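You operate a simulated robot arm through the tools that you are given. There is no shell and no other tool. Be economical: measure what you need, move in short steps, check, and stop when the job is done.

Carry out the task below with a simulated two-armed robot. There is one attempt and no reset: what you move stays moved.

Task
Grease the silver housing's O-ring, drop in the blue cartridge and fit the end cap.
Fine: grease all round, brush back in its pot; shut the yellow valve last. A coat counts when it lies all over at full strength: go over it till it gets no stronger.
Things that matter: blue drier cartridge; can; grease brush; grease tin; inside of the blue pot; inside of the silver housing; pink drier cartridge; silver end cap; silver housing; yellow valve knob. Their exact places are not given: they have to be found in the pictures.

Only the result counts: the job must be done as asked and must still hold three seconds after the hand-in. Knocking over, shifting, dropping, spilling or breaking anything else fails it. A push-on lid holds only when it is set on centred and level and pressed home; a screw cap is set on level and turned clockwise until tight.

Robot
Two 7-joint arms with two-finger parallel grippers on one trunk, on a base that drives. Base frame: it is fixed to the floor where the robot stands at the start and does not move with it; the origin is under the middle of the robot, x ahead of it, y to its left, z up; the surface under the hand at the start is at about z = 0.9. Readings come in m, degrees, newtons and seconds.
The left shoulder is at the start at [0.03, 0.119, 1.11], the right one opposite. With the tool pointing down near the work surface each hand reaches from about 0.26 to 0.68 m from the robot's upright axis, wherever it stands, measured 20 degrees to its own side. Places, roughly: can [0.6, -0.1, 1]; inside of the blue pot [0.5, 0, 0.9]; inside of the silver housing [0.6, -0.1, 0.9]; silver end cap (10x10x7 cm) [0.4, -0.1, 0.9]; silver housing [0.6, -0.1, 1]; yellow valve knob [0.7, -0.2, 0.9]. Payload 3.43 kg a hand.
The TCP of each hand is the grasp point between the finger pads, 0.03 m short of the fingertips. In the tool frame z runs along the fingers and y along their closing line. Largest opening 0.094 m; finger width 0.028, thickness 0.01; the body of the gripper, 0.05 by 0.096 m, starts 0.055 m behind the TCP.
Orientation is told as [roll, pitch, yaw] about the base's x, y, z axes, in that order, counted from this pose: with the fingers straight down and closing along the base's y, the tool's x points along the base's -x, its y along +y and its z along -z.

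Tools
- The arms move only by the tool send_rows. It takes "left_increments", "right_increments" or both (then of equal length, played together; a hand with none holds still); each is a list of rows, each a list of 7 numbers: the turn, a rotation vector about the base's x, y, z in degrees, then the shift along the base's x, y, z in m, then the finger opening in m, from 0 to 0.094. In form: [[rx, ry, rz, dx, dy, dz, gripper], ...]. A call has 1 to 20 rows; each row shifts and turns the commanded pose from where the row before left it. Rows are played at 5 a second. More than 0.05 m and 8.6 degrees between two rows, or a gripper value outside its range, and nothing of the call is played. A pose out of reach is approached as far as the arm can. The call stops where the force on the tool passes 40 N (or 10 N more than at its start, if that is more) or the arm is blocked; 0.2 s more then pass. The fingers move at their own pace (about 0.072 m/s each) and stop on an object; they squeeze with about 31 N. The grip force told is the motor's: it shows also when the fingers shut on nothing. Time passes only in rows, and 0.2 s behind the last, so rows that do not move let the fingers close. It gives the time, the measured TCP pose, the force on the tool (base axes), the opening and the grip force at its end, in the units of the frame above (readings bear some noise), with the torque about the TCP (base axes, N m) and any sound that the robot's microphone picked up.
- Cameras (640 x 400 px; columns grow to the right, rows downward): "scene" is now at [0.0403, -0.0185, 1.8147]; the picture's right is [-0.23, -0.97, 0.00], its down [-0.77, 0.19, -0.61] and it looks along [0.59, -0.14, -0.79] (base axes); focal length 272 px, centre (320, 200). "left" rides on the left gripper at [0.076, -0.014, -0.103] in its tool frame; the picture's right is [0.18, 0.98, 0.00], its down [-0.75, 0.14, -0.64] and it looks along [-0.63, 0.12, 0.77] (tool axes); focal length 243 px, centre (320, 200). "right" rides on the right gripper at [0.076, 0.014, -0.102] in its tool frame; the picture's right is [-0.18, 0.98, 0.00], its down [-0.75, -0.14, -0.64] and it looks along [-0.63, -0.12, 0.77] (tool axes); focal length 243 px, centre (320, 200).
- snapshot(camera): a new picture of that camera. It takes no simulated time.
- move_column(by): slides the trunk up (or, below 0, down) by that many m; the arms and the scene camera ride with it, the base frame stays. It gives what a move gives, with no picture.
- drive_base(legs): drives the robot by 1 to 6 legs, each [ahead, turn to the left] in m and degrees, along the robot's own axes; the way and the turn of a leg run together, so that a leg with both is an arc; at most 1.5 m and 180 degrees a leg. The arms and the cameras ride along, it lands a little off, and it stops where it bumps. It gives what a move gives.
- aim_head(pan, tilt): turns the head with the scene camera to pan (to the left, within 143 degrees either way) and tilt (down, from -29 to 69), counted from straight ahead of the robot. It gives what a move gives.
- pixel_to_xyz(camera, pixels): there is no depth. For up to 12 entries [column, row, z] of the newest picture of that camera ("zoom" is the newest enlarged one), the place [x, y] in the base frame at which the ray of that pixel passes the height z, good to about 0.003 m. It takes no simulated time.
- zoom(camera, box): a new picture of the part [left, top, right, bottom] of that camera's present view, enlarged. It takes no simulated time.
- hand_in(): hands the job in; it is judged then, once.

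Go step by step. Measure first, check grasps and placings, and put right what went wrong. The budget is 80 turns and 70 pictures, counting those below and the enlarged ones. Unless the task says otherwise, let go and move clear before handing in, and close with one line.

The tools are called after "Emit:" as a command line: name --argument value ..., lists and objects as JSON in quotes. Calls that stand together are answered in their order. send_rows: Moves the arms, as the interface text tells. Its arguments: {"type":"object","properties":{"left_increments":{"type":"array"},"right_increments":{"type":"array"}},"required":[]} The other tools are called the same way: move_column (by) slides the trunk up or down; drive_base (legs) drives the base; aim_head (pan, tilt) turns the head that bears the scene camera; snapshot (camera) takes a picture; pixel_to_xyz (camera, pixels) gives the place at which the rays of pixels pass given heights; zoom (camera, box) takes an enlarged picture of a part of a camera's view; hand_in () hands the job in.

At the start:

```text
t: 0.0
left_ee_pos: [0.4154, 0.1104, 1.3635]
left_tcp_rot: [0.0, 0.1, 0.0]
left_force: [-0.7, 0.3, -0.1]
left_torque: [0.03, 0.0, 0.01]
left_grip_width: 0.0939
left_gripper_force: 0.0
right_ee_pos: [0.4336, -0.2644, 1.3807]
right_tcp_rot: [0.0, 0.1, 0.0]
right_force: [0.3, 0.4, 0.3]
right_torque: [0.04, -0.04, 0.04]
right_grip_width: 0.0937
right_gripper_force: 0.1
trunk travel left (down, up): [-0.375, 0.035]
robot x, y, heading: [0.0038, 0.0001, -0.1]
head pan, tilt: [-13.5, 52.6]
```

scene: 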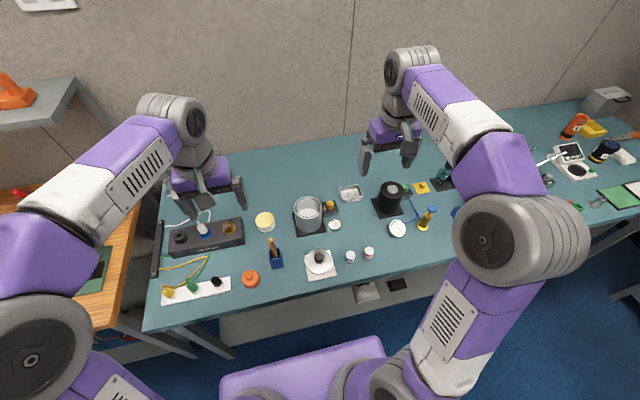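
right: 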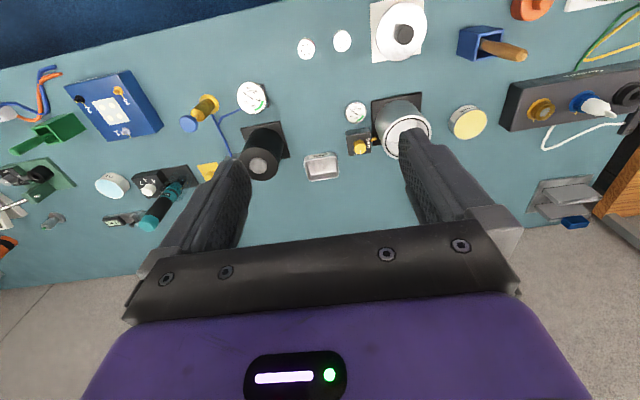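
left: 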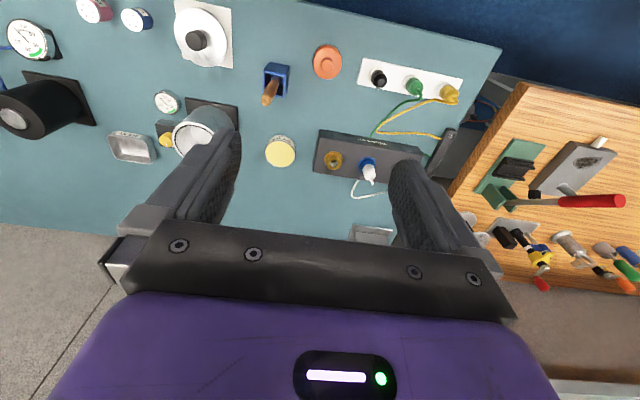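

The scene shows the silver housing near (308,212), the cap at (320,262), the blue pot with brush at (275,255) and the cartridges near (350,257) and (369,253). I'll zoom in for detail.

Emit:
zoom --camera "scene" --box '[230, 170, 390, 290]'

Emit:
zoom --camera "right" --box '[290, 0, 540, 190]'

Emit:
pixel_to_xyz --camera "scene" --pixels '[[308, 208, 0.98], [308, 228, 0.9], [320, 258, 0.93], [275, 262, 0.9], [272, 243, 1.0], [350, 257, 0.92], [369, 253, 0.92], [330, 204, 0.93], [265, 221, 0.92], [335, 225, 0.9]]'

Emit:
pixel_to_xyz --camera "right" --pixels '[[407, 130, 0.98], [403, 34, 0.94], [305, 49, 0.93], [342, 41, 0.93], [360, 147, 0.93], [527, 55, 0.98], [470, 45, 0.93]]'

```text
3.33 times, centred on (310, 230) of scene
```

zoom: 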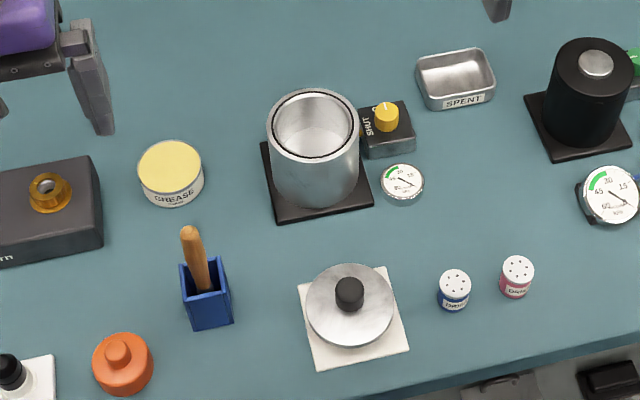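

```text
2.11 times, centred on (415, 95) of right
```

zoom: 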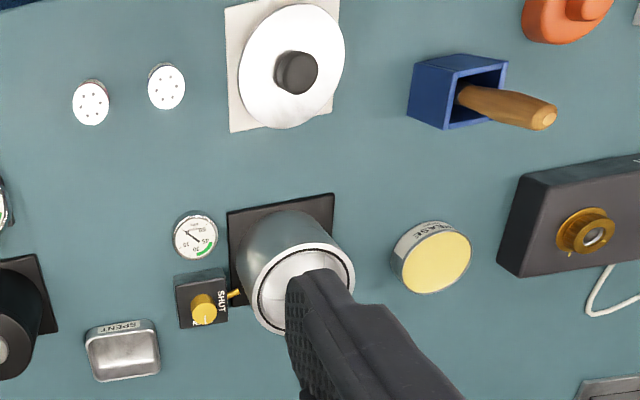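

```text
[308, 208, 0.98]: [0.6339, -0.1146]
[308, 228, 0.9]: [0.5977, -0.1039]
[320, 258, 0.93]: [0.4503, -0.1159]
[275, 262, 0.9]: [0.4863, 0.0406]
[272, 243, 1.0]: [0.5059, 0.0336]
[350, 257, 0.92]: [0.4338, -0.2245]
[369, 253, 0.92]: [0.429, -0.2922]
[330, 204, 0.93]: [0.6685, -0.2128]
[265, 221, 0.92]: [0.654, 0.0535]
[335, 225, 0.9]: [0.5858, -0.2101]
```

```text
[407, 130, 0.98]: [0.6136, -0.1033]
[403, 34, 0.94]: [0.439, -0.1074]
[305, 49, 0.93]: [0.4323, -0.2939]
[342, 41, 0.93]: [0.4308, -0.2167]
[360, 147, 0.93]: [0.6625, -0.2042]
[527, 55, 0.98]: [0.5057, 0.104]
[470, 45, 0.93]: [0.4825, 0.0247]
```

The zoom shows an open housing with a black O-ring on its rim, the blue cartridge left of the pink one, the brush in the blue pot, and grease in the tin. I'll triangulate heights from both cameras.

Emit:
pixel_to_xyz --camera "scene" --pixels '[[270.4, 239.6, 1.0], [270.4, 239.6, 1.06], [307.9, 206.9, 0.98], [307.9, 206.9, 1.04], [329.8, 204, 0.92], [329.8, 204, 0.98], [318.7, 255.5, 0.92], [318.7, 255.5, 0.98], [350.5, 254.9, 0.92], [350.5, 254.9, 0.96], [265.3, 218.9, 0.92], [265.3, 218.9, 0.96]]'

Emit:
pixel_to_xyz --camera "right" --pixels '[[520.7, 56.1, 1.0], [520.7, 56.1, 1.06], [404.6, 135.3, 0.98], [404.6, 135.3, 1.04], [359.5, 148, 0.92], [359.5, 148, 0.98], [404, 34, 0.92], [404, 34, 0.98], [342.5, 41, 0.92], [342.5, 41, 0.96], [470.5, 124.9, 0.92], [470.5, 124.9, 0.96]]'

```text
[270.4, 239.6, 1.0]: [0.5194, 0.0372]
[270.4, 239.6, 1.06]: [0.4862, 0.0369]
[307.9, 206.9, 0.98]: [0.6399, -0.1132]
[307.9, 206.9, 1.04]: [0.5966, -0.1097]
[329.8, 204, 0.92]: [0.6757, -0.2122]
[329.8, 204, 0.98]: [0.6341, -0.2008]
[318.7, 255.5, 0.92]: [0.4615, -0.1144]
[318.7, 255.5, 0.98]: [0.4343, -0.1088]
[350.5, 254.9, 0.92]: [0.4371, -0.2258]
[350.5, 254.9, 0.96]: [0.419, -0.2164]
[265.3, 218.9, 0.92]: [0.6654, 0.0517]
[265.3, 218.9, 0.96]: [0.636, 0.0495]
```

```text
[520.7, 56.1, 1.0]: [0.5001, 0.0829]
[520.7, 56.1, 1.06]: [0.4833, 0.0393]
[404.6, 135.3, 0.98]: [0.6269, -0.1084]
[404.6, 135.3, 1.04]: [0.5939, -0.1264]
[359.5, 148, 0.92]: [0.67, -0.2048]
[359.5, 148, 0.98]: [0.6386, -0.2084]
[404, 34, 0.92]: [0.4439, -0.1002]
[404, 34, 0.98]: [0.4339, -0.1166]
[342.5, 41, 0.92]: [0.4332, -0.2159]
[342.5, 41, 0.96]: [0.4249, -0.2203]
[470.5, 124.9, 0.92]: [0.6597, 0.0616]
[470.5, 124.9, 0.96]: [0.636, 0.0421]
```

Estimates: brush top about (0.486,0.037,1.06), rim about (0.62,-0.112,1.0), knob (0.655,-0.207,0.94), blue cartridge (0.428,-0.219,0.945). I'll bring the left hand nearer for a close view of the brush, and check the clearance for driving forward.

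Emit:
pixel_to_xyz --camera "scene" --pixels '[[330, 293, 0.9], [250, 314, 0.9], [320, 345, 0.3], [320, 345, 0.5], [320, 345, 0.1], [390, 335, 0.3]]'

Emit:
send_rows --left_increments '[[0, 0, 0, 0.005, -0.02, -0.04, 0.094], [0, 0, 0, 0.005, -0.02, -0.04, 0.094], [0, 0, 0, 0, -0.02, -0.04, 0.094], [0, 0, 0, 0, -0.015, -0.04, 0.094]]'

Emit:
snapshot --camera "left"

```text
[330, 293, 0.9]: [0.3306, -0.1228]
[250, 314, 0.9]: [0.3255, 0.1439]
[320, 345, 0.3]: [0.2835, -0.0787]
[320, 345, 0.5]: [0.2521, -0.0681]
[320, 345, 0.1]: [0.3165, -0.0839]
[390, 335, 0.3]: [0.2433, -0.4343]
```

```text
t: 1.0
left_ee_pos: [0.4284, 0.0358, 1.203]
left_tcp_rot: [0.0, 0.0, 0.0]
left_force: [-0.7, 0.3, -0.2]
left_torque: [0.03, 0.03, 0.01]
left_grip_width: 0.094
left_gripper_force: 0.0
right_ee_pos: [0.4359, -0.2656, 1.3819]
right_tcp_rot: [0.0, 0.1, -0.1]
right_force: [0.4, -0.3, -0.6]
right_torque: [-0.01, 0.02, 0.0]
right_grip_width: 0.0941
right_gripper_force: 0.2
trunk travel left (down, up): [-0.375, 0.035]
robot x, y, heading: [0.0033, -0.0028, -0.2]
head pan, tilt: [-13.5, 52.6]
```

```text
64 pictures are left
```

left: 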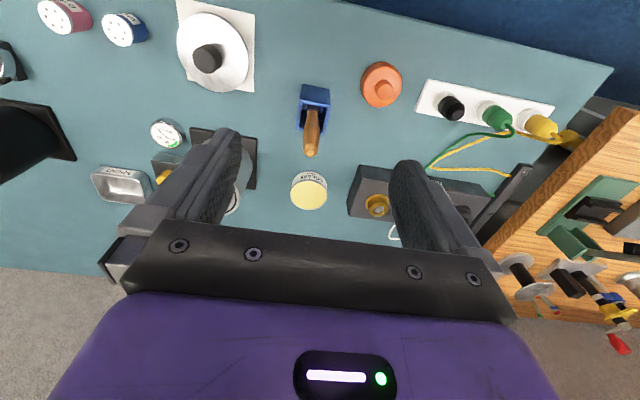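

The brush and pot are at (312,110) in the left view. I'll zoom in on them and the tin.

Emit:
zoom --camera "left" --box '[260, 70, 388, 220]'

Emit:
pixel_to_xyz --camera "left" --pixels '[[312, 153, 1.04], [312, 153, 1.06], [312, 153, 1.08], [312, 100, 0.96], [309, 190, 0.94], [309, 190, 0.95]]'

```text
2.67 times, centred on (324, 145) of left
```

zoom: 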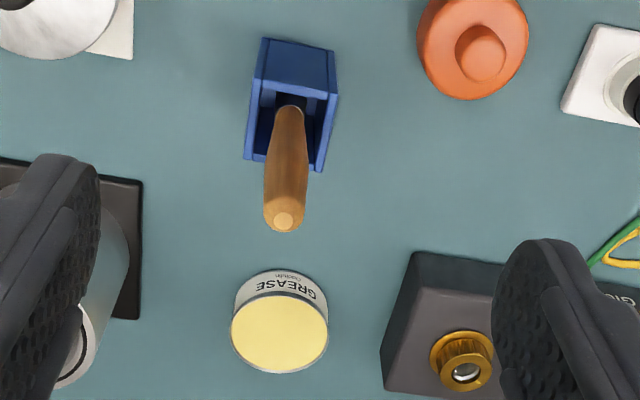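

```text
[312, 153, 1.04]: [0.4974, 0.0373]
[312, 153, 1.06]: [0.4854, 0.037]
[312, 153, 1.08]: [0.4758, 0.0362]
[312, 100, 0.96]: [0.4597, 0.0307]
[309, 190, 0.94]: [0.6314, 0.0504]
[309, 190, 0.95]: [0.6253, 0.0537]
```

The handle top is at about (0.486,0.037,1.06), nearly upright. I'll move over it and descend to TCP z 1.04 with the fingers open, then look before closing.

Emit:
send_rows --left_increments '[[0, 0, 0, 0.03, 0, 0, 0.094], [0, 0, 0, 0.029, 0.001, 0, 0.094], [0, 0, 0, 0, 0, -0.045, 0.094], [0, 0, 0, 0, 0, -0.04, 0.094], [0, 0, 0, 0, 0, -0.03, 0.094], [0, 0, 0, 0, 0, -0.03, 0.094], [0, 0, 0, 0, 0, -0.02, 0.094]]'

Emit:
snapshot --camera "left"

Emit:
zoom --camera "scene" --box '[220, 170, 380, 290]'

```text
t: 2.6
left_ee_pos: [0.4844, 0.0375, 1.0395]
left_tcp_rot: [0.0, 0.0, 0.1]
left_force: [-0.1, -0.3, 0.5]
left_torque: [-0.03, -0.01, -0.03]
left_grip_width: 0.094
left_gripper_force: 0.1
right_ee_pos: [0.4349, -0.2651, 1.3823]
right_tcp_rot: [0.0, 0.0, -0.1]
right_force: [-0.2, 0.6, -0.2]
right_torque: [0.04, -0.02, -0.03]
right_grip_width: 0.094
right_gripper_force: 0.1
trunk travel left (down, up): [-0.375, 0.035]
robot x, y, heading: [-0.0003, 0.0016, 0.1]
head pan, tilt: [-13.5, 52.6]
```

```text
62 pictures are left
```

left: 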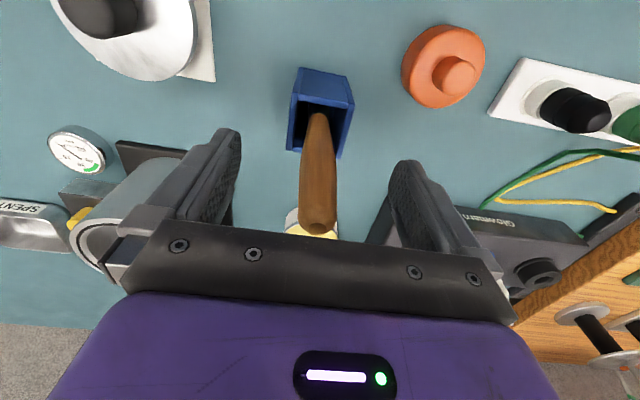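

```text
3.33 times, centred on (300, 230) of scene
```

zoom: 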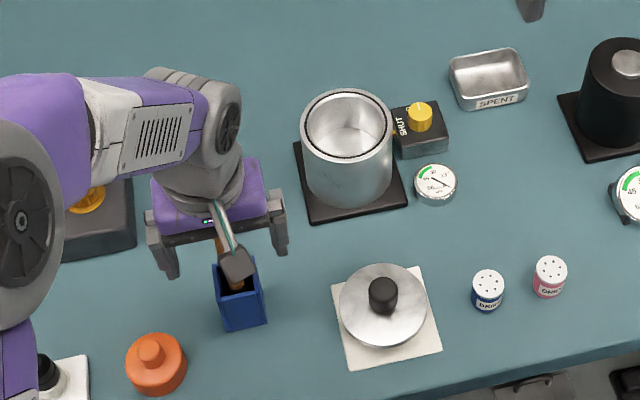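

The handle sits midway between the fingers (column 318). I'll close on it and lift slightly.

Emit:
send_rows --left_increments '[[0, 0, 0, 0, 0, 0, 0.0], [0, 0, 0, 0, 0, 0, 0.0], [0, 0, 0, 0, 0, 0, 0.0], [0, 0, 0, 0, 0, 0, 0.0], [0, 0, 0, 0, 0, 0, 0.0]]'

Emit:
zoom --camera "left" --box '[220, 40, 420, 240]'

Emit:
pixel_to_xyz --camera "left" --pixels '[[290, 149, 0.96], [290, 98, 0.96], [355, 108, 0.96], [347, 157, 0.96], [298, 67, 0.9], [348, 78, 0.9]]'

```text
t: 3.8
left_ee_pos: [0.4837, 0.0367, 1.0393]
left_tcp_rot: [0.0, 0.0, -0.1]
left_force: [0.2, -0.3, 0.2]
left_torque: [0.01, 0.0, 0.01]
left_grip_width: 0.0187
left_gripper_force: 31.0
right_ee_pos: [0.4329, -0.2625, 1.3816]
right_tcp_rot: [-0.1, -0.1, 0.0]
right_force: [0.3, -0.4, -0.4]
right_torque: [0.02, 0.04, 0.0]
right_grip_width: 0.0939
right_gripper_force: 0.0
trunk travel left (down, up): [-0.375, 0.035]
robot x, y, heading: [0.0014, -0.0005, 0.1]
head pan, tilt: [-13.5, 52.6]
```

```text
2.00 times, centred on (320, 140) of left
```

zoom: 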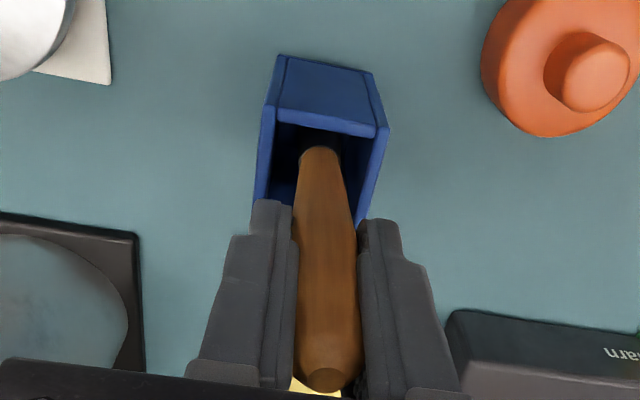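

```text
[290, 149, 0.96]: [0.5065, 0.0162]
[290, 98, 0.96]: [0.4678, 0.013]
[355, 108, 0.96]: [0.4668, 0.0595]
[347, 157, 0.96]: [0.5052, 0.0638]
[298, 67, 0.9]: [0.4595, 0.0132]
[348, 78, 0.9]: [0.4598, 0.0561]
```

The brush is gripped at 18.7 mm. I'll lift it straight up and look at the bristles.

Emit:
send_rows --left_increments '[[0, 0, 0, 0, 0, 0.03, 0.0], [0, 0, 0, 0, 0, 0.04, 0.0], [0, 0, 0, 0, 0, 0.04, 0.0], [0, 0, 0, 0, 0, 0.04, 0.0]]'

Emit:
snapshot --camera "left"

Emit:
zoom --camera "scene" --box '[220, 170, 380, 290]'

```text
t: 4.8
left_ee_pos: [0.4814, 0.0379, 1.1891]
left_tcp_rot: [0.0, 0.0, 0.1]
left_force: [-1.0, 0.4, -0.3]
left_torque: [-0.05, -0.04, 0.02]
left_grip_width: 0.0188
left_gripper_force: 30.2
right_ee_pos: [0.433, -0.264, 1.382]
right_tcp_rot: [0.0, -0.1, 0.0]
right_force: [0.1, 0.0, 0.5]
right_torque: [0.01, -0.01, 0.0]
right_grip_width: 0.0942
right_gripper_force: 0.1
trunk travel left (down, up): [-0.375, 0.035]
robot x, y, heading: [0.0003, 0.0004, 0.0]
head pan, tilt: [-13.5, 52.6]
```

```text
59 pictures are left
```

left: 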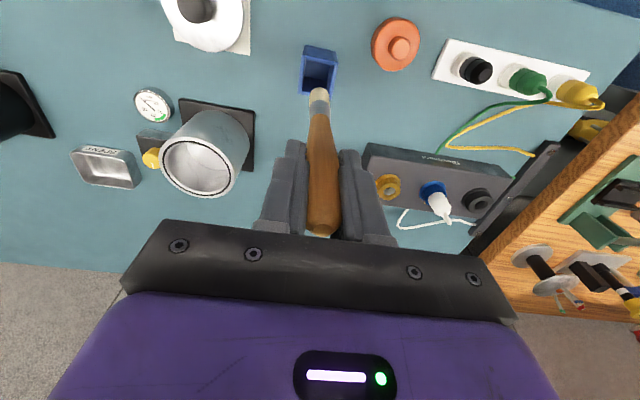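

```text
3.33 times, centred on (300, 230) of scene
```

zoom: 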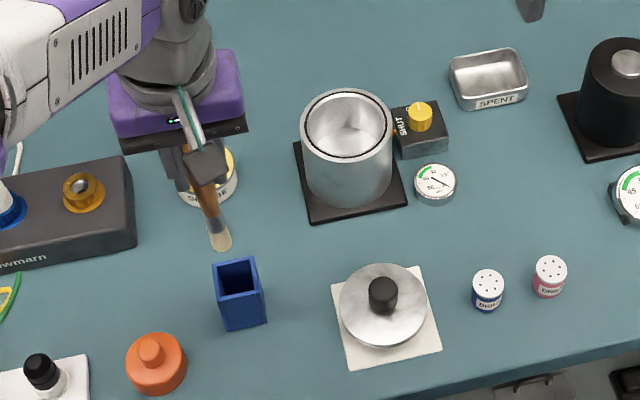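

The brush hangs free, with its tip at left (319,90) and scene (270,245). I'll triangulate the tip, the housing rim and the tin.

Emit:
pixel_to_xyz --camera "scene" --pixels '[[270.3, 244.3, 1.02], [270.3, 244.3, 1.05], [270.3, 244.3, 1.08], [270.3, 244.3, 1.1], [308, 207, 1.0], [308, 207, 1.02]]'

Emit:
pixel_to_xyz --camera "left" --pixels '[[319, 89, 1.02], [319, 89, 1.05], [319, 89, 1.08], [319, 89, 1.1], [198, 166, 0.98], [198, 166, 1.0], [198, 166, 1.02], [163, 166, 1.0], [234, 166, 1.0], [198, 136, 1.0], [198, 196, 1.0]]'

```text
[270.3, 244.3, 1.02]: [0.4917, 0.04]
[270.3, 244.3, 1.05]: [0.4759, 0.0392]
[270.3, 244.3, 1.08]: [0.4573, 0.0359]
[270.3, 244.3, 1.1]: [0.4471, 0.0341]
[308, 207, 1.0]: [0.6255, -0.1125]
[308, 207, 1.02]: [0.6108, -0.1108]
```

```text
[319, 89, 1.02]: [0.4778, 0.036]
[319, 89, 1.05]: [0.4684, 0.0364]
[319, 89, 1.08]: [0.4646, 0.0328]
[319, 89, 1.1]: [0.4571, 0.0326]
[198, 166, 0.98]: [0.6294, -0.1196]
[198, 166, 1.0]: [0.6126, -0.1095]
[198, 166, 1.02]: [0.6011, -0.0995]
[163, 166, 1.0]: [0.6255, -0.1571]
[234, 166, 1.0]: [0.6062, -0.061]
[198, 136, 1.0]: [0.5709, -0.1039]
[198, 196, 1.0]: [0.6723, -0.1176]
```

The bristle tip is at about (-0.013, -0.001, -0.124) from the TCP. Next I'll move over the grease tin at about (0.637,0.051) and check the position from above.

Emit:
send_rows --left_increments '[[0, 0, 0, 0.04, 0.003, 0, 0], [0, 0, 0, 0.04, 0.003, 0, 0], [0, 0, 0, 0.045, 0.003, 0, 0], [0, 0, 0, 0.043, 0.003, 0, 0], [0, 0, 0, 0, 0, -0.04, 0], [0, 0, 0, 0, 0, -0.03, 0]]'

Emit:
snapshot --camera "left"

Emit:
zoom --camera "scene" --box '[220, 160, 380, 280]'

```text
t: 6.2
left_ee_pos: [0.6366, 0.0554, 1.1194]
left_tcp_rot: [-0.1, 0.2, 0.0]
left_force: [-0.3, -0.3, 0.0]
left_torque: [0.01, -0.02, -0.01]
left_grip_width: 0.0192
left_gripper_force: 30.8
left hand out of reach, approached as far as the arm can: row 4, 5, 6
right_ee_pos: [0.4352, -0.2645, 1.3796]
right_tcp_rot: [0.1, 0.0, 0.0]
right_force: [0.4, 0.2, 0.0]
right_torque: [-0.03, -0.01, -0.02]
right_grip_width: 0.0939
right_gripper_force: 0.1
trunk travel left (down, up): [-0.375, 0.035]
robot x, y, heading: [0.0009, 0.0002, 0.1]
head pan, tilt: [-13.5, 52.6]
```

```text
57 pictures are left
```

left: 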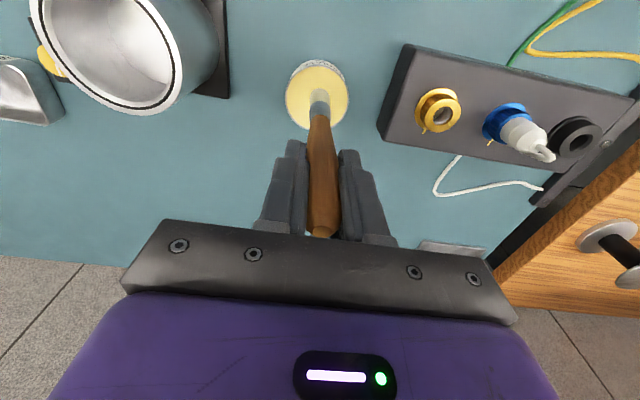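

```text
3.33 times, centred on (300, 220) of scene
```

zoom: 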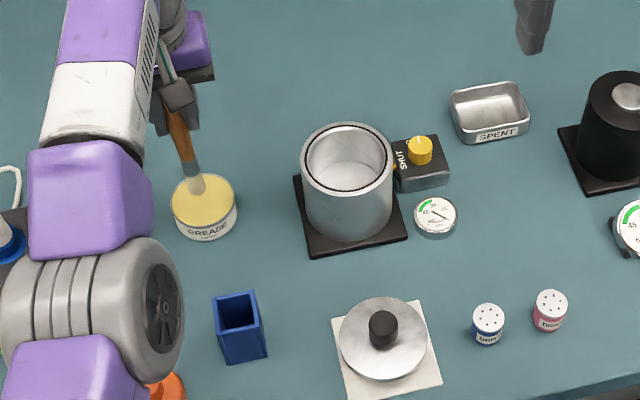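

The left arm is at its reach limit at x≈0.637, so I want to drive a little ahead. First I'll lift the brush and look down for base clearance.

Emit:
send_rows --left_increments '[[0, 0, 0, -0.03, 0, 0.03, 0], [0, 0, 0, -0.02, 0, 0.04, 0]]'

Emit:
aim_head --pan 0 --tilt 69

Emit:
snapshot --camera "scene"

```text
t: 6.8
left_ee_pos: [0.6197, 0.0459, 1.1958]
left_tcp_rot: [0.0, 0.1, 0.0]
left_force: [-0.1, -1.0, 0.0]
left_torque: [0.0, 0.02, 0.03]
left_grip_width: 0.019
left_gripper_force: 30.9
left hand out of reach, approached as far as the arm can: row 1, 2
right_ee_pos: [0.434, -0.2643, 1.3826]
right_tcp_rot: [0.0, 0.0, -0.1]
right_force: [0.6, 0.3, 0.2]
right_torque: [-0.02, 0.03, 0.03]
right_grip_width: 0.094
right_gripper_force: 0.1
trunk travel left (down, up): [-0.375, 0.035]
robot x, y, heading: [-0.0026, -0.0005, -0.4]
head pan, tilt: [-13.5, 52.6]
```

```text
t: 7.6
left_ee_pos: [0.6206, 0.0461, 1.1949]
left_tcp_rot: [0.0, 0.1, 0.0]
left_force: [0.1, -0.2, -0.6]
left_torque: [0.04, 0.06, -0.01]
left_grip_width: 0.019
left_gripper_force: 31.3
right_ee_pos: [0.4345, -0.2635, 1.3827]
right_tcp_rot: [0.1, 0.0, 0.0]
right_force: [-0.2, 0.0, 0.2]
right_torque: [0.0, 0.03, 0.0]
right_grip_width: 0.0941
right_gripper_force: 0.1
trunk travel left (down, up): [-0.375, 0.035]
robot x, y, heading: [-0.0017, 0.0036, 0.1]
head pan, tilt: [0.0, 68.8]
```

```text
55 pictures are left
```

scene: 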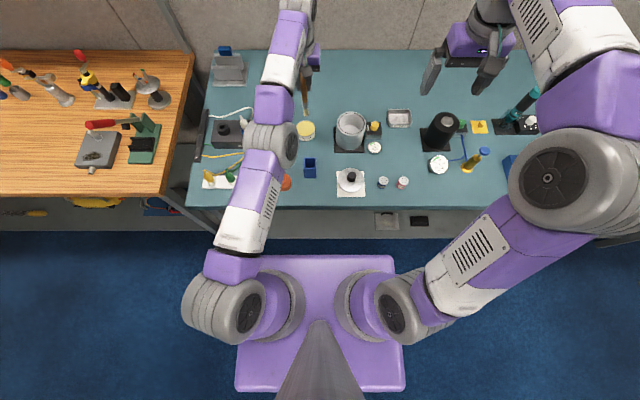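

The base front (row 255) has a small gap to the lower shelf (row 238). I'll compute that gap.

Emit:
pixel_to_xyz --camera "scene" --pixels '[[320, 238, 0.1], [320, 238, 0.2], [320, 238, 0.35], [320, 255, 0.15], [320, 255, 0.3], [320, 255, 0.4], [320, 206, 0.9], [350, 122, 1.0]]'

Emit:
zoom --camera "scene" --box '[270, 90, 430, 210]'

```text
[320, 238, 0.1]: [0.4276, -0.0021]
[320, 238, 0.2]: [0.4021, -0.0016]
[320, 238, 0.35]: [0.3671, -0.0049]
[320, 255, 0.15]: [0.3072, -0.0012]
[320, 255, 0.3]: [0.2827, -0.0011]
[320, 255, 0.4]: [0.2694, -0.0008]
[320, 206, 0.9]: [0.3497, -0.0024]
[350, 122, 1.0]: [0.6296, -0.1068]
```

```text
3.33 times, centred on (350, 150) of scene
```

zoom: 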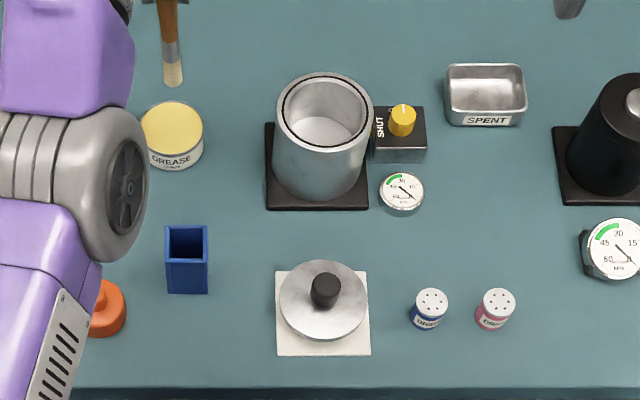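

The gap is about 0.09 m, so I'll drive 0.07 m ahead and re-look.

Emit:
drive_base --legs '[[0.07, 0]]'

Emit:
zoom --camera "scene" --box '[270, 110, 430, 230]'

Emit:
snapshot --camera "left"

```text
t: 8.6
left_ee_pos: [0.6914, 0.0463, 1.1944]
left_tcp_rot: [0.0, 0.1, -0.1]
left_force: [0.3, -0.4, -0.1]
left_torque: [-0.02, 0.03, -0.02]
left_grip_width: 0.0192
left_gripper_force: 30.5
right_ee_pos: [0.5039, -0.2643, 1.381]
right_tcp_rot: [0.1, 0.0, 0.0]
right_force: [0.0, -1.0, -0.7]
right_torque: [0.02, 0.0, 0.01]
right_grip_width: 0.0944
right_gripper_force: 0.0
trunk travel left (down, up): [-0.375, 0.035]
robot x, y, heading: [0.0667, 0.0014, 0.1]
head pan, tilt: [0.0, 68.8]
```

```text
3.33 times, centred on (350, 170) of scene
```

zoom: 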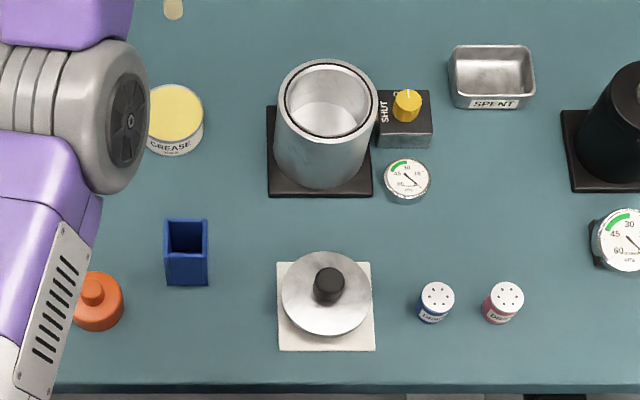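

```text
52 pictures are left
```

left: 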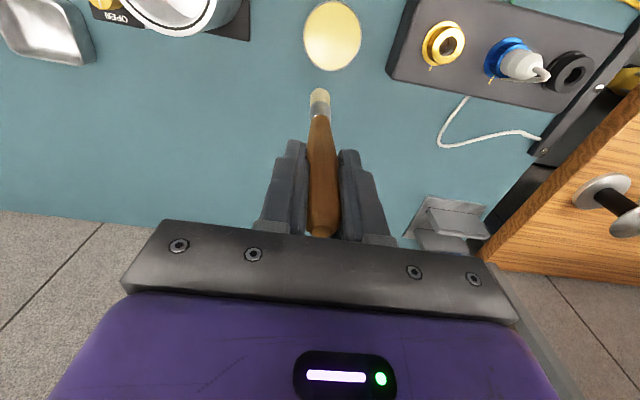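

The tin surface centre is at left (332,36) and scene (306,144). I'll triangulate the tin and the rim from here.

Emit:
pixel_to_xyz --camera "left" --pixels '[[332, 36, 0.93], [332, 36, 0.94], [332, 36, 0.95]]'

Emit:
pixel_to_xyz --camera "scene" --pixels '[[306.3, 143.6, 0.93], [306.3, 143.6, 0.94], [306.3, 143.6, 0.95], [352, 139.4, 0.98], [352, 139.4, 1.0], [352, 139.4, 1.01], [376, 140.2, 0.93], [376, 140.2, 0.95], [352.6, 195.5, 0.95], [352.6, 195.5, 0.97], [385.3, 198.5, 0.94], [385.3, 198.5, 0.96]]'

```text
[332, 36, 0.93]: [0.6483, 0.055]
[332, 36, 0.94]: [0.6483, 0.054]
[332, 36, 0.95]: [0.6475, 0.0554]
```

```text
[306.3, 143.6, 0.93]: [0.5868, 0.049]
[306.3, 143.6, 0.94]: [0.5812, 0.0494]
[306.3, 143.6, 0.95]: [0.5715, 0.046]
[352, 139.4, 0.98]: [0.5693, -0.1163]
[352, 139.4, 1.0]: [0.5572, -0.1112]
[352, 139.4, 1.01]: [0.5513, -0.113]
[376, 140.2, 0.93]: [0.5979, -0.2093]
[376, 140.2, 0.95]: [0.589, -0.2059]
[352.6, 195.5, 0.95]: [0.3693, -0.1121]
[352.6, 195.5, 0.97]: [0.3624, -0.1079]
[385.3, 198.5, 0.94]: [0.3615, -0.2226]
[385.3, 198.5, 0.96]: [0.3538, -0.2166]
```

Both views agree on the tin at (0.648,0.053) (the scene zoom was offset by the drive). I'll move the brush above it and check.

Emit:
send_rows --left_increments '[[0, 0, 0, -0.015, 0.003, -0.02, 0], [0, 0, 0, -0.015, 0.003, -0.03, 0], [0, 0, 0, 0, 0, -0.03, 0]]'

Emit:
snapshot --camera "left"

```text
t: 9.4
left_ee_pos: [0.7023, 0.0458, 1.1229]
left_tcp_rot: [0.0, 0.2, 0.0]
left_force: [0.2, -0.3, -1.2]
left_torque: [0.01, -0.03, -0.03]
left_grip_width: 0.0189
left_gripper_force: 30.8
left hand out of reach, approached as far as the arm can: row 1, 2, 3
right_ee_pos: [0.5034, -0.264, 1.3816]
right_tcp_rot: [0.0, 0.0, 0.1]
right_force: [-1.0, -0.4, -0.1]
right_torque: [-0.03, 0.0, 0.02]
right_grip_width: 0.0939
right_gripper_force: 0.1
trunk travel left (down, up): [-0.375, 0.035]
robot x, y, heading: [0.0681, 0.0, 0.2]
head pan, tilt: [0.0, 68.8]
```

```text
51 pictures are left
```

left: 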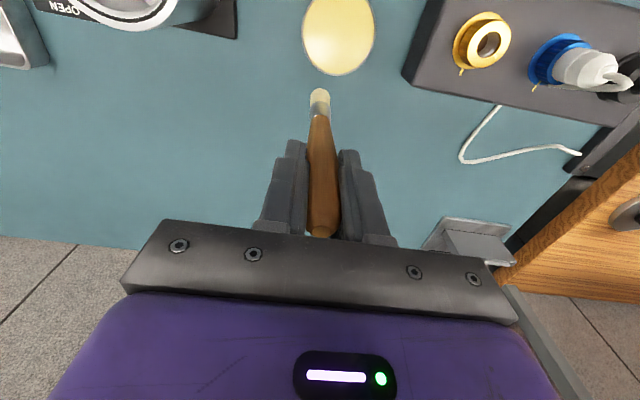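

The measured x is 0.702, beyond what I asked for, so I'll step back in small increments and watch.

Emit:
send_rows --left_increments '[[0, 0, 0, -0.02, 0, 0, 0], [0, 0, 0, -0.02, 0, 0, 0], [0, 0, 0, 0, 0, 0, 0]]'

```text
t: 10.2
left_ee_pos: [0.7017, 0.0404, 1.1248]
left_tcp_rot: [0.0, 0.2, -0.1]
left_force: [-0.2, -0.8, 0.0]
left_torque: [-0.02, -0.01, -0.01]
left_grip_width: 0.0191
left_gripper_force: 31.2
left hand out of reach, approached as far as the arm can: row 1, 2
right_ee_pos: [0.5027, -0.2634, 1.3813]
right_tcp_rot: [0.0, 0.0, 0.0]
right_force: [0.1, 0.6, 0.0]
right_torque: [-0.03, -0.01, -0.02]
right_grip_width: 0.0939
right_gripper_force: 0.1
trunk travel left (down, up): [-0.375, 0.035]
robot x, y, heading: [0.0682, -0.0001, 0.2]
head pan, tilt: [0.0, 68.8]
```

It is still clamped, so the commanded pose lies further out. I'll bring it back 0.04 more.

Emit:
send_rows --left_increments '[[0, 0, 0, -0.02, 0, 0, 0], [0, 0, 0, -0.02, 0, 0, 0], [0, 0, 0, 0, 0, 0, 0]]'

```text
t: 11.0
left_ee_pos: [0.7001, 0.0368, 1.1266]
left_tcp_rot: [0.0, 0.2, 0.0]
left_force: [0.7, 0.1, 0.0]
left_torque: [-0.05, 0.0, 0.03]
left_grip_width: 0.0191
left_gripper_force: 30.3
left hand out of reach, approached as far as the arm can: row 1, 2
right_ee_pos: [0.5029, -0.2634, 1.3812]
right_tcp_rot: [-0.1, 0.1, 0.0]
right_force: [0.5, 1.0, 0.7]
right_torque: [0.01, 0.02, 0.0]
right_grip_width: 0.094
right_gripper_force: 0.1
trunk travel left (down, up): [-0.375, 0.035]
robot x, y, heading: [0.0701, 0.0051, -0.0]
head pan, tilt: [0.0, 68.8]
```

The way y shifts suggests the commanded point is still some cm ahead. I'll pull back more.

Emit:
send_rows --left_increments '[[0, 0, 0, -0.03, 0, 0, 0], [0, 0, 0, -0.03, 0, 0, 0], [0, 0, 0, 0, 0, 0, 0]]'

```text
t: 11.8
left_ee_pos: [0.6966, 0.0227, 1.1334]
left_tcp_rot: [-0.1, 0.3, 0.0]
left_force: [0.5, 0.2, -1.0]
left_torque: [-0.02, -0.02, -0.02]
left_grip_width: 0.019
left_gripper_force: 31.4
left hand out of reach, approached as far as the arm can: row 1, 2
right_ee_pos: [0.5023, -0.2641, 1.3816]
right_tcp_rot: [0.0, 0.0, 0.0]
right_force: [-0.5, 0.8, 0.1]
right_torque: [-0.02, -0.05, -0.01]
right_grip_width: 0.0939
right_gripper_force: 0.0
trunk travel left (down, up): [-0.375, 0.035]
robot x, y, heading: [0.0701, -0.0003, 0.2]
head pan, tilt: [0.0, 68.8]
```

The arm seems stuck near full stretch even though the command should now be nearer. I'll look at its configuration.

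Emit:
snapshot --camera "scene"

Emit:
send_rows --left_increments '[[0, 0, 0, -0.03, 0.02, 0.03, 0], [0, 0, 0, -0.03, 0.02, 0.03, 0], [0, 0, 0, 0, 0, 0, 0]]'

```text
50 pictures are left
```

scene: 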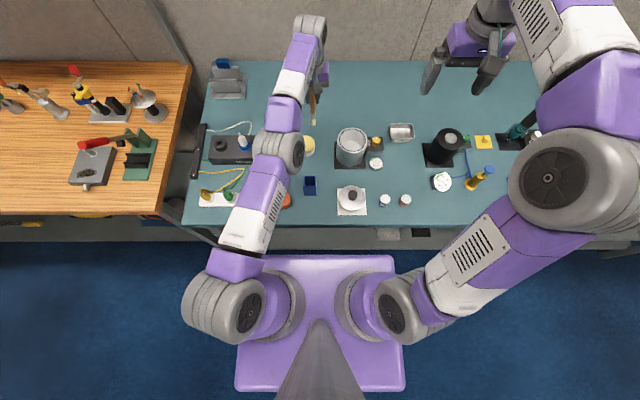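

```text
t: 12.6
left_ee_pos: [0.6887, 0.0492, 1.2068]
left_tcp_rot: [0.0, 0.2, 0.1]
left_force: [0.2, -0.4, 0.0]
left_torque: [-0.01, 0.0, -0.03]
left_grip_width: 0.0188
left_gripper_force: 31.4
left hand out of reach, approached as far as the arm can: row 1, 2
right_ee_pos: [0.5038, -0.2642, 1.3826]
right_tcp_rot: [-0.1, 0.0, 0.0]
right_force: [0.0, 0.0, -0.7]
right_torque: [0.0, 0.0, -0.03]
right_grip_width: 0.094
right_gripper_force: 0.0
trunk travel left (down, up): [-0.375, 0.035]
robot x, y, heading: [0.0701, -0.0032, -0.3]
head pan, tilt: [0.0, 68.8]
```

The picture confirms a straight elbow, i.e. the solver is stuck in a singular stretch. I'll command up and sideways in free air to let the elbow bend.

Emit:
send_rows --left_increments '[[0, 0, 0, 0, 0.02, 0.04, 0], [0, 0, 0, 0, 0.02, 0.04, 0], [0, 0, 0, 0, 0.02, 0.04, 0], [0, 0, 0, 0, 0, 0.02, 0], [0, 0, 0, 0, 0, 0, 0]]'

```text
t: 13.8
left_ee_pos: [0.6503, 0.1125, 1.3368]
left_tcp_rot: [0.0, 0.1, 0.0]
left_force: [-0.2, 0.4, -0.1]
left_torque: [0.01, -0.02, -0.02]
left_grip_width: 0.0188
left_gripper_force: 31.4
left hand out of reach, approached as far as the arm can: row 1, 2, 3, 4
right_ee_pos: [0.5036, -0.2638, 1.381]
right_tcp_rot: [-0.1, 0.0, 0.0]
right_force: [0.6, 0.5, 0.8]
right_torque: [-0.03, 0.01, 0.0]
right_grip_width: 0.094
right_gripper_force: 0.1
trunk travel left (down, up): [-0.375, 0.035]
robot x, y, heading: [0.0727, 0.0002, -0.0]
head pan, tilt: [0.0, 68.8]
```

The hand follows sideways moves but not inward ones, so I'll command straight along the arm's radial line back toward the shoulder.

Emit:
send_rows --left_increments '[[0, 0, 0, -0.039, 0, -0.03, 0], [0, 0, 0, -0.039, 0, -0.03, 0], [0, 0, 0, -0.039, 0, -0.03, 0], [0, 0, 0, 0, 0, 0, 0]]'

```text
t: 14.8
left_ee_pos: [0.5338, 0.1139, 1.2449]
left_tcp_rot: [0.0, 0.0, 0.0]
left_force: [0.2, -0.2, -0.9]
left_torque: [0.04, 0.01, 0.02]
left_grip_width: 0.0189
left_gripper_force: 30.9
right_ee_pos: [0.5044, -0.2642, 1.3805]
right_tcp_rot: [0.0, 0.0, -0.1]
right_force: [0.5, 0.4, 0.0]
right_torque: [0.01, -0.01, 0.02]
right_grip_width: 0.0939
right_gripper_force: 0.1
trunk travel left (down, up): [-0.375, 0.035]
robot x, y, heading: [0.0682, 0.0015, -0.1]
head pan, tilt: [0.0, 68.8]
```

The arm is free again. Now I'll move to above the tin: TCP (0.661,0.054,1.12).

Emit:
send_rows --left_increments '[[0, 0, 0, 0.03, -0.015, -0.03, 0], [0, 0, 0, 0.032, -0.015, -0.03, 0], [0, 0, 0, 0.033, -0.015, -0.03, 0], [0, 0, 0, 0.032, -0.015, -0.03, 0], [0, 0, 0, 0, 0, 0, 0]]'

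Emit:
snapshot --camera "left"

```text
t: 16.0
left_ee_pos: [0.6618, 0.0537, 1.1271]
left_tcp_rot: [0.0, -0.1, -0.1]
left_force: [0.0, 0.3, -0.7]
left_torque: [0.0, -0.01, 0.0]
left_grip_width: 0.0191
left_gripper_force: 30.7
right_ee_pos: [0.5012, -0.2624, 1.3826]
right_tcp_rot: [0.0, -0.1, 0.0]
right_force: [0.3, -0.1, 1.6]
right_torque: [-0.01, 0.01, -0.01]
right_grip_width: 0.0941
right_gripper_force: 0.0
trunk travel left (down, up): [-0.375, 0.035]
robot x, y, heading: [0.0697, -0.0007, -0.0]
head pan, tilt: [0.0, 68.8]
```

```text
49 pictures are left
```

left: 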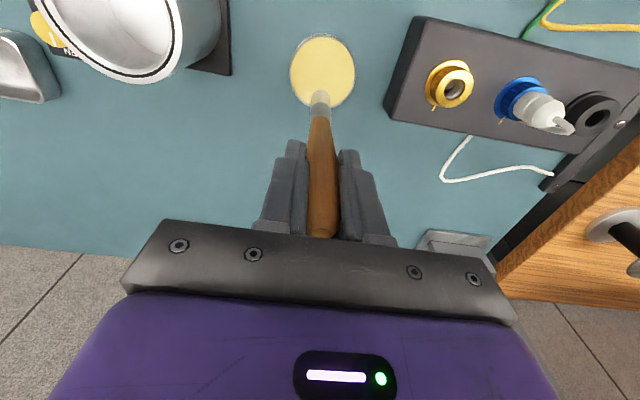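

The tin is at left (323,70) with the brush tip at (319,92). I'll check their coordinates.

Emit:
pixel_to_xyz --camera "left" --pixels '[[323, 70, 0.93], [323, 70, 0.95], [319, 90, 1.0], [319, 90, 1.005], [111, 15, 1.0], [68, 15, 1.0]]'

Emit:
zoom --camera "scene" --box '[280, 100, 420, 205]'

```text
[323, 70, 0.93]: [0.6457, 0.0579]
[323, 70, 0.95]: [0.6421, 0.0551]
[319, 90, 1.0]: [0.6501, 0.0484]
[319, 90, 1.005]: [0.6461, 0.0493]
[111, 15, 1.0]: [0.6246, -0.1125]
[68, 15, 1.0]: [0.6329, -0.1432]
```

```text
3.81 times, centred on (350, 152) of scene
```

zoom: 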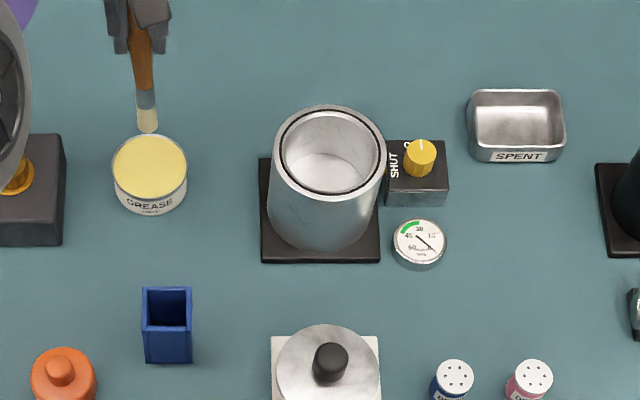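

The tip is over the tin within 5 mm. I'll descend in small steps, watching the force.

Emit:
send_rows --left_increments '[[0, 0, 0, -0.003, 0.004, -0.025, 0], [0, 0, 0, 0, 0, -0.02, 0], [0, 0, 0, 0, 0, -0.01, 0], [0, 0, 0, 0, 0, -0.005, 0], [0, 0, 0, 0, 0, 0, 0]]'

Emit:
zoom --camera "left" --box '[250, 10, 400, 130]'

Emit:
zoom --camera "scene" --box '[280, 100, 420, 205]'

```text
t: 17.2
left_ee_pos: [0.6587, 0.0571, 1.0701]
left_tcp_rot: [-0.1, -0.3, 0.0]
left_force: [-1.6, 0.4, 22.7]
left_torque: [0.05, 0.14, -0.01]
left_grip_width: 0.0191
left_gripper_force: 31.2
right_ee_pos: [0.5006, -0.2643, 1.3829]
right_tcp_rot: [0.1, -0.2, 0.1]
right_force: [-0.8, 0.3, -0.3]
right_torque: [-0.01, 0.01, 0.01]
right_grip_width: 0.0938
right_gripper_force: 0.0
trunk travel left (down, up): [-0.375, 0.035]
robot x, y, heading: [0.0673, 0.0014, 0.1]
head pan, tilt: [0.0, 68.8]
```

```text
3.33 times, centred on (325, 70) of left
```

zoom: 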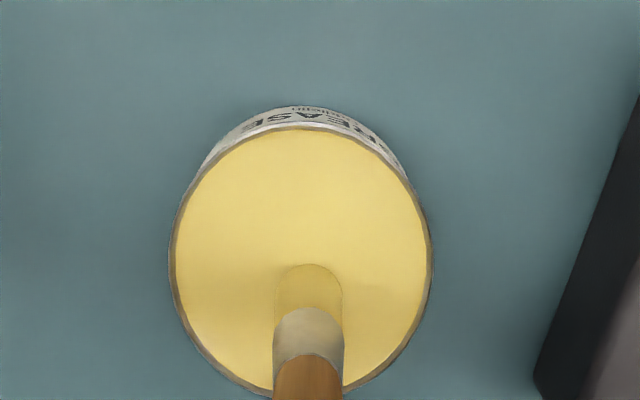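

```text
3.81 times, centred on (350, 152) of scene
```

zoom: 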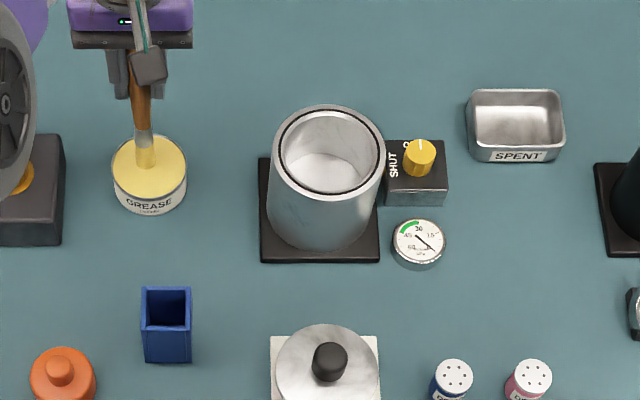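

The brush is loaded: bristles in the grease with 23 N of contact at TCP z 1.070. I'll measure the O-ring circle precisely in the scene picture.

Emit:
pixel_to_xyz --camera "scene" --pixels '[[340.3, 139, 1.0], [365.2, 139, 1.0], [352.9, 128.7, 1.0], [352.9, 150.5, 1.0], [336.9, 139, 1.0], [367.3, 139, 1.0], [340.3, 139, 0.99], [365.2, 139, 0.99]]'

Emit:
send_rows --left_increments '[[0, 0, 0, 0, 0, 0.02, 0], [0, 0, 0, 0, 0, 0.04, 0], [0, 0, 0, 0, 0, 0.04, 0], [0, 0, 0, -0.015, -0.04, 0.01, 0], [0, 0, 0, -0.015, -0.04, 0, 0]]'

Emit:
snapshot --camera "left"

```text
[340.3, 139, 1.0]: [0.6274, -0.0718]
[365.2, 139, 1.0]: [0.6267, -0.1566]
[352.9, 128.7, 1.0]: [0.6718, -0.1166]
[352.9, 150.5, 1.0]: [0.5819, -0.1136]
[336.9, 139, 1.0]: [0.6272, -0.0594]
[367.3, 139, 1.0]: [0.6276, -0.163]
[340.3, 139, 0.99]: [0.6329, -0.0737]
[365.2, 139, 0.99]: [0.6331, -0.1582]
```

```text
t: 18.4
left_ee_pos: [0.6264, -0.0245, 1.1785]
left_tcp_rot: [0.0, 0.0, 0.0]
left_force: [-0.2, -0.9, -0.2]
left_torque: [0.02, 0.03, 0.02]
left_grip_width: 0.0192
left_gripper_force: 31.3
right_ee_pos: [0.5024, -0.2643, 1.3818]
right_tcp_rot: [0.0, 0.0, 0.0]
right_force: [0.8, -0.3, -0.1]
right_torque: [0.0, 0.01, -0.01]
right_grip_width: 0.094
right_gripper_force: 0.1
trunk travel left (down, up): [-0.375, 0.035]
robot x, y, heading: [0.0727, -0.0043, 0.0]
head pan, tilt: [0.0, 68.8]
```

```text
45 pictures are left
```

left: 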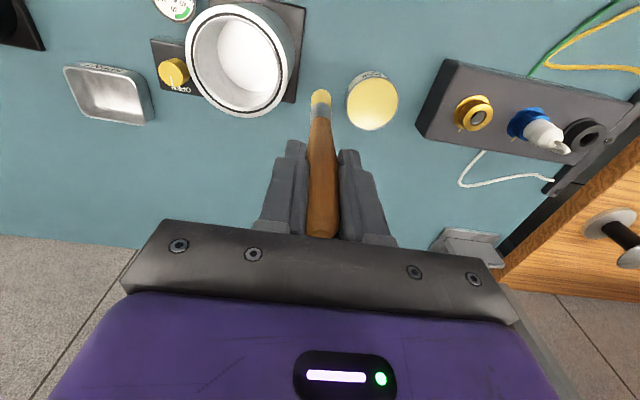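

The housing is now clear in the left view. I'll zoom there to get the ring circle.

Emit:
zoom --camera "left" --box '[150, 0, 342, 120]'

```text
3.33 times, centred on (246, 60) of left
```

zoom: 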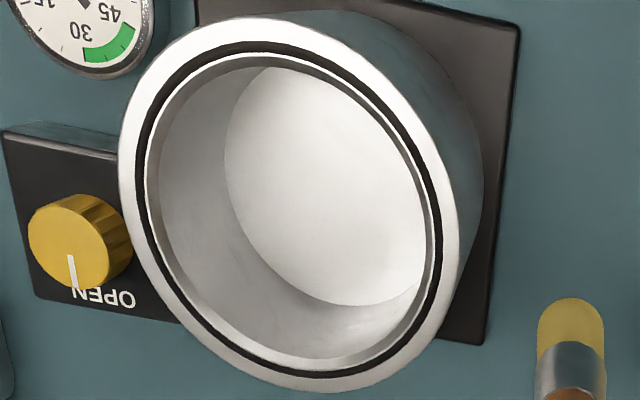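

The black O-ring sits on the top face. The valve points to OPEN (far side), with SHUT toward the housing. I'll measure ring points directly.

Emit:
pixel_to_xyz --camera "zoom" --pixels '[[139, 170, 1.0], [441, 230, 1.0], [262, 48, 1.0], [310, 372, 1.0], [375, 110, 1.0], [200, 317, 1.0], [180, 85, 1.0], [409, 325, 1.0], [568, 310, 1.05], [568, 310, 1.055], [139, 170, 0.995], [441, 230, 0.995]]'

```text
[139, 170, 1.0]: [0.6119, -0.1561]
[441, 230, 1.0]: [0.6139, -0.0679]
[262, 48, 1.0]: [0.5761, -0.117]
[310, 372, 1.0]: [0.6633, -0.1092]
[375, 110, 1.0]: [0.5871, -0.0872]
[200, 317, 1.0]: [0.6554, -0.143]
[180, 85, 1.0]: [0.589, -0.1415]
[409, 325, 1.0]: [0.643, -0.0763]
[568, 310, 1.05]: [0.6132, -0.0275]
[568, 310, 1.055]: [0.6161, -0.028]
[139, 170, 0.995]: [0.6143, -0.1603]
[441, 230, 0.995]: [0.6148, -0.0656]
```

From the left view the ring centre is about (0.622,-0.1125), radius 0.0435. The far side would exceed reach, so I'll pitch the tool by -12° (tip outward) and go above the +y side of the ring.

Emit:
send_rows --left_increments '[[0, -6, 0, -0.009, -0.014, 0, 0], [0, -6, 0, -0.008, -0.014, 0, 0], [0, 0, 0, 0, -0.014, 0, 0], [0, 0, 0, 0, 0, -0.02, 0], [0, 0, 0, 0, 0, -0.015, 0], [0, 0, 0, 0, 0, 0, 0]]'

Emit:
snapshot --camera "left"

Emit:
zoom --camera "scene" --box '[310, 100, 400, 170]'

```text
t: 19.8
left_ee_pos: [0.6106, -0.0634, 1.1417]
left_tcp_rot: [0.0, -11.9, 0.0]
left_force: [-0.2, 0.6, -0.5]
left_torque: [-0.01, -0.01, -0.02]
left_grip_width: 0.0191
left_gripper_force: 31.1
right_ee_pos: [0.5022, -0.2646, 1.3821]
right_tcp_rot: [0.0, 0.0, 0.0]
right_force: [0.1, 0.8, -1.1]
right_torque: [-0.02, -0.04, 0.02]
right_grip_width: 0.0938
right_gripper_force: 0.0
trunk travel left (down, up): [-0.375, 0.035]
robot x, y, heading: [0.0701, 0.0031, -0.1]
head pan, tilt: [0.0, 68.8]
```

```text
43 pictures are left
```

left: 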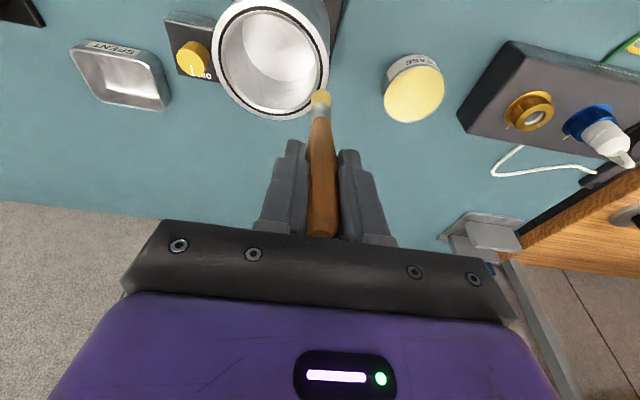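

```text
5.71 times, centred on (355, 135) of scene
```

zoom: 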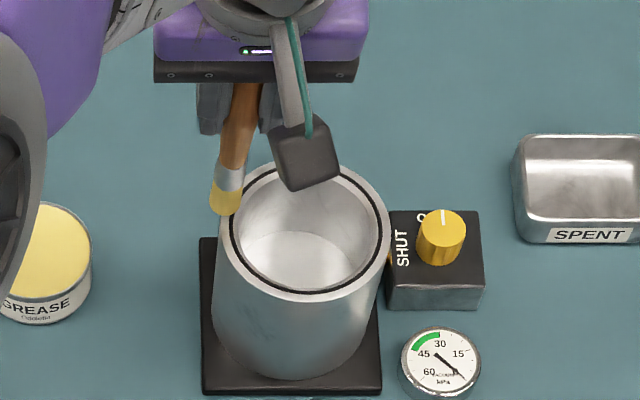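

The tip hovers just above the +y side of the ring. I'll lower until light contact.

Emit:
send_rows --left_increments '[[0, 0, 0, 0, -0.003, -0.01, 0], [0, 0, 0, 0, 0, -0.005, 0], [0, 0, 0, 0, 0, -0.002, 0], [0, 0, 0, 0, 0, 0, 0]]'

Emit:
zoom --camera "left" --box '[200, 0, 360, 120]'

```text
t: 20.8
left_ee_pos: [0.6093, -0.0675, 1.1278]
left_tcp_rot: [0.0, -12.2, 0.0]
left_force: [-1.1, 0.2, 21.2]
left_torque: [0.08, -0.3, 0.03]
left_grip_width: 0.0192
left_gripper_force: 31.1
right_ee_pos: [0.5025, -0.2624, 1.3832]
right_tcp_rot: [0.1, -0.1, -0.1]
right_force: [0.5, -0.2, 0.2]
right_torque: [-0.01, 0.01, 0.0]
right_grip_width: 0.094
right_gripper_force: 0.1
trunk travel left (down, up): [-0.375, 0.035]
robot x, y, heading: [0.0665, 0.0025, 0.0]
head pan, tilt: [0.0, 68.8]
```

```text
3.33 times, centred on (280, 60) of left
```

zoom: 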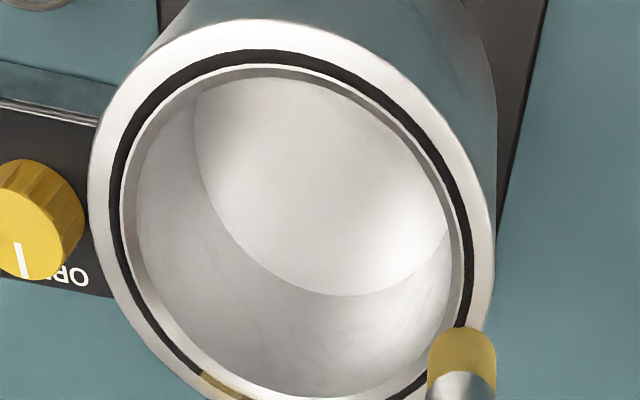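

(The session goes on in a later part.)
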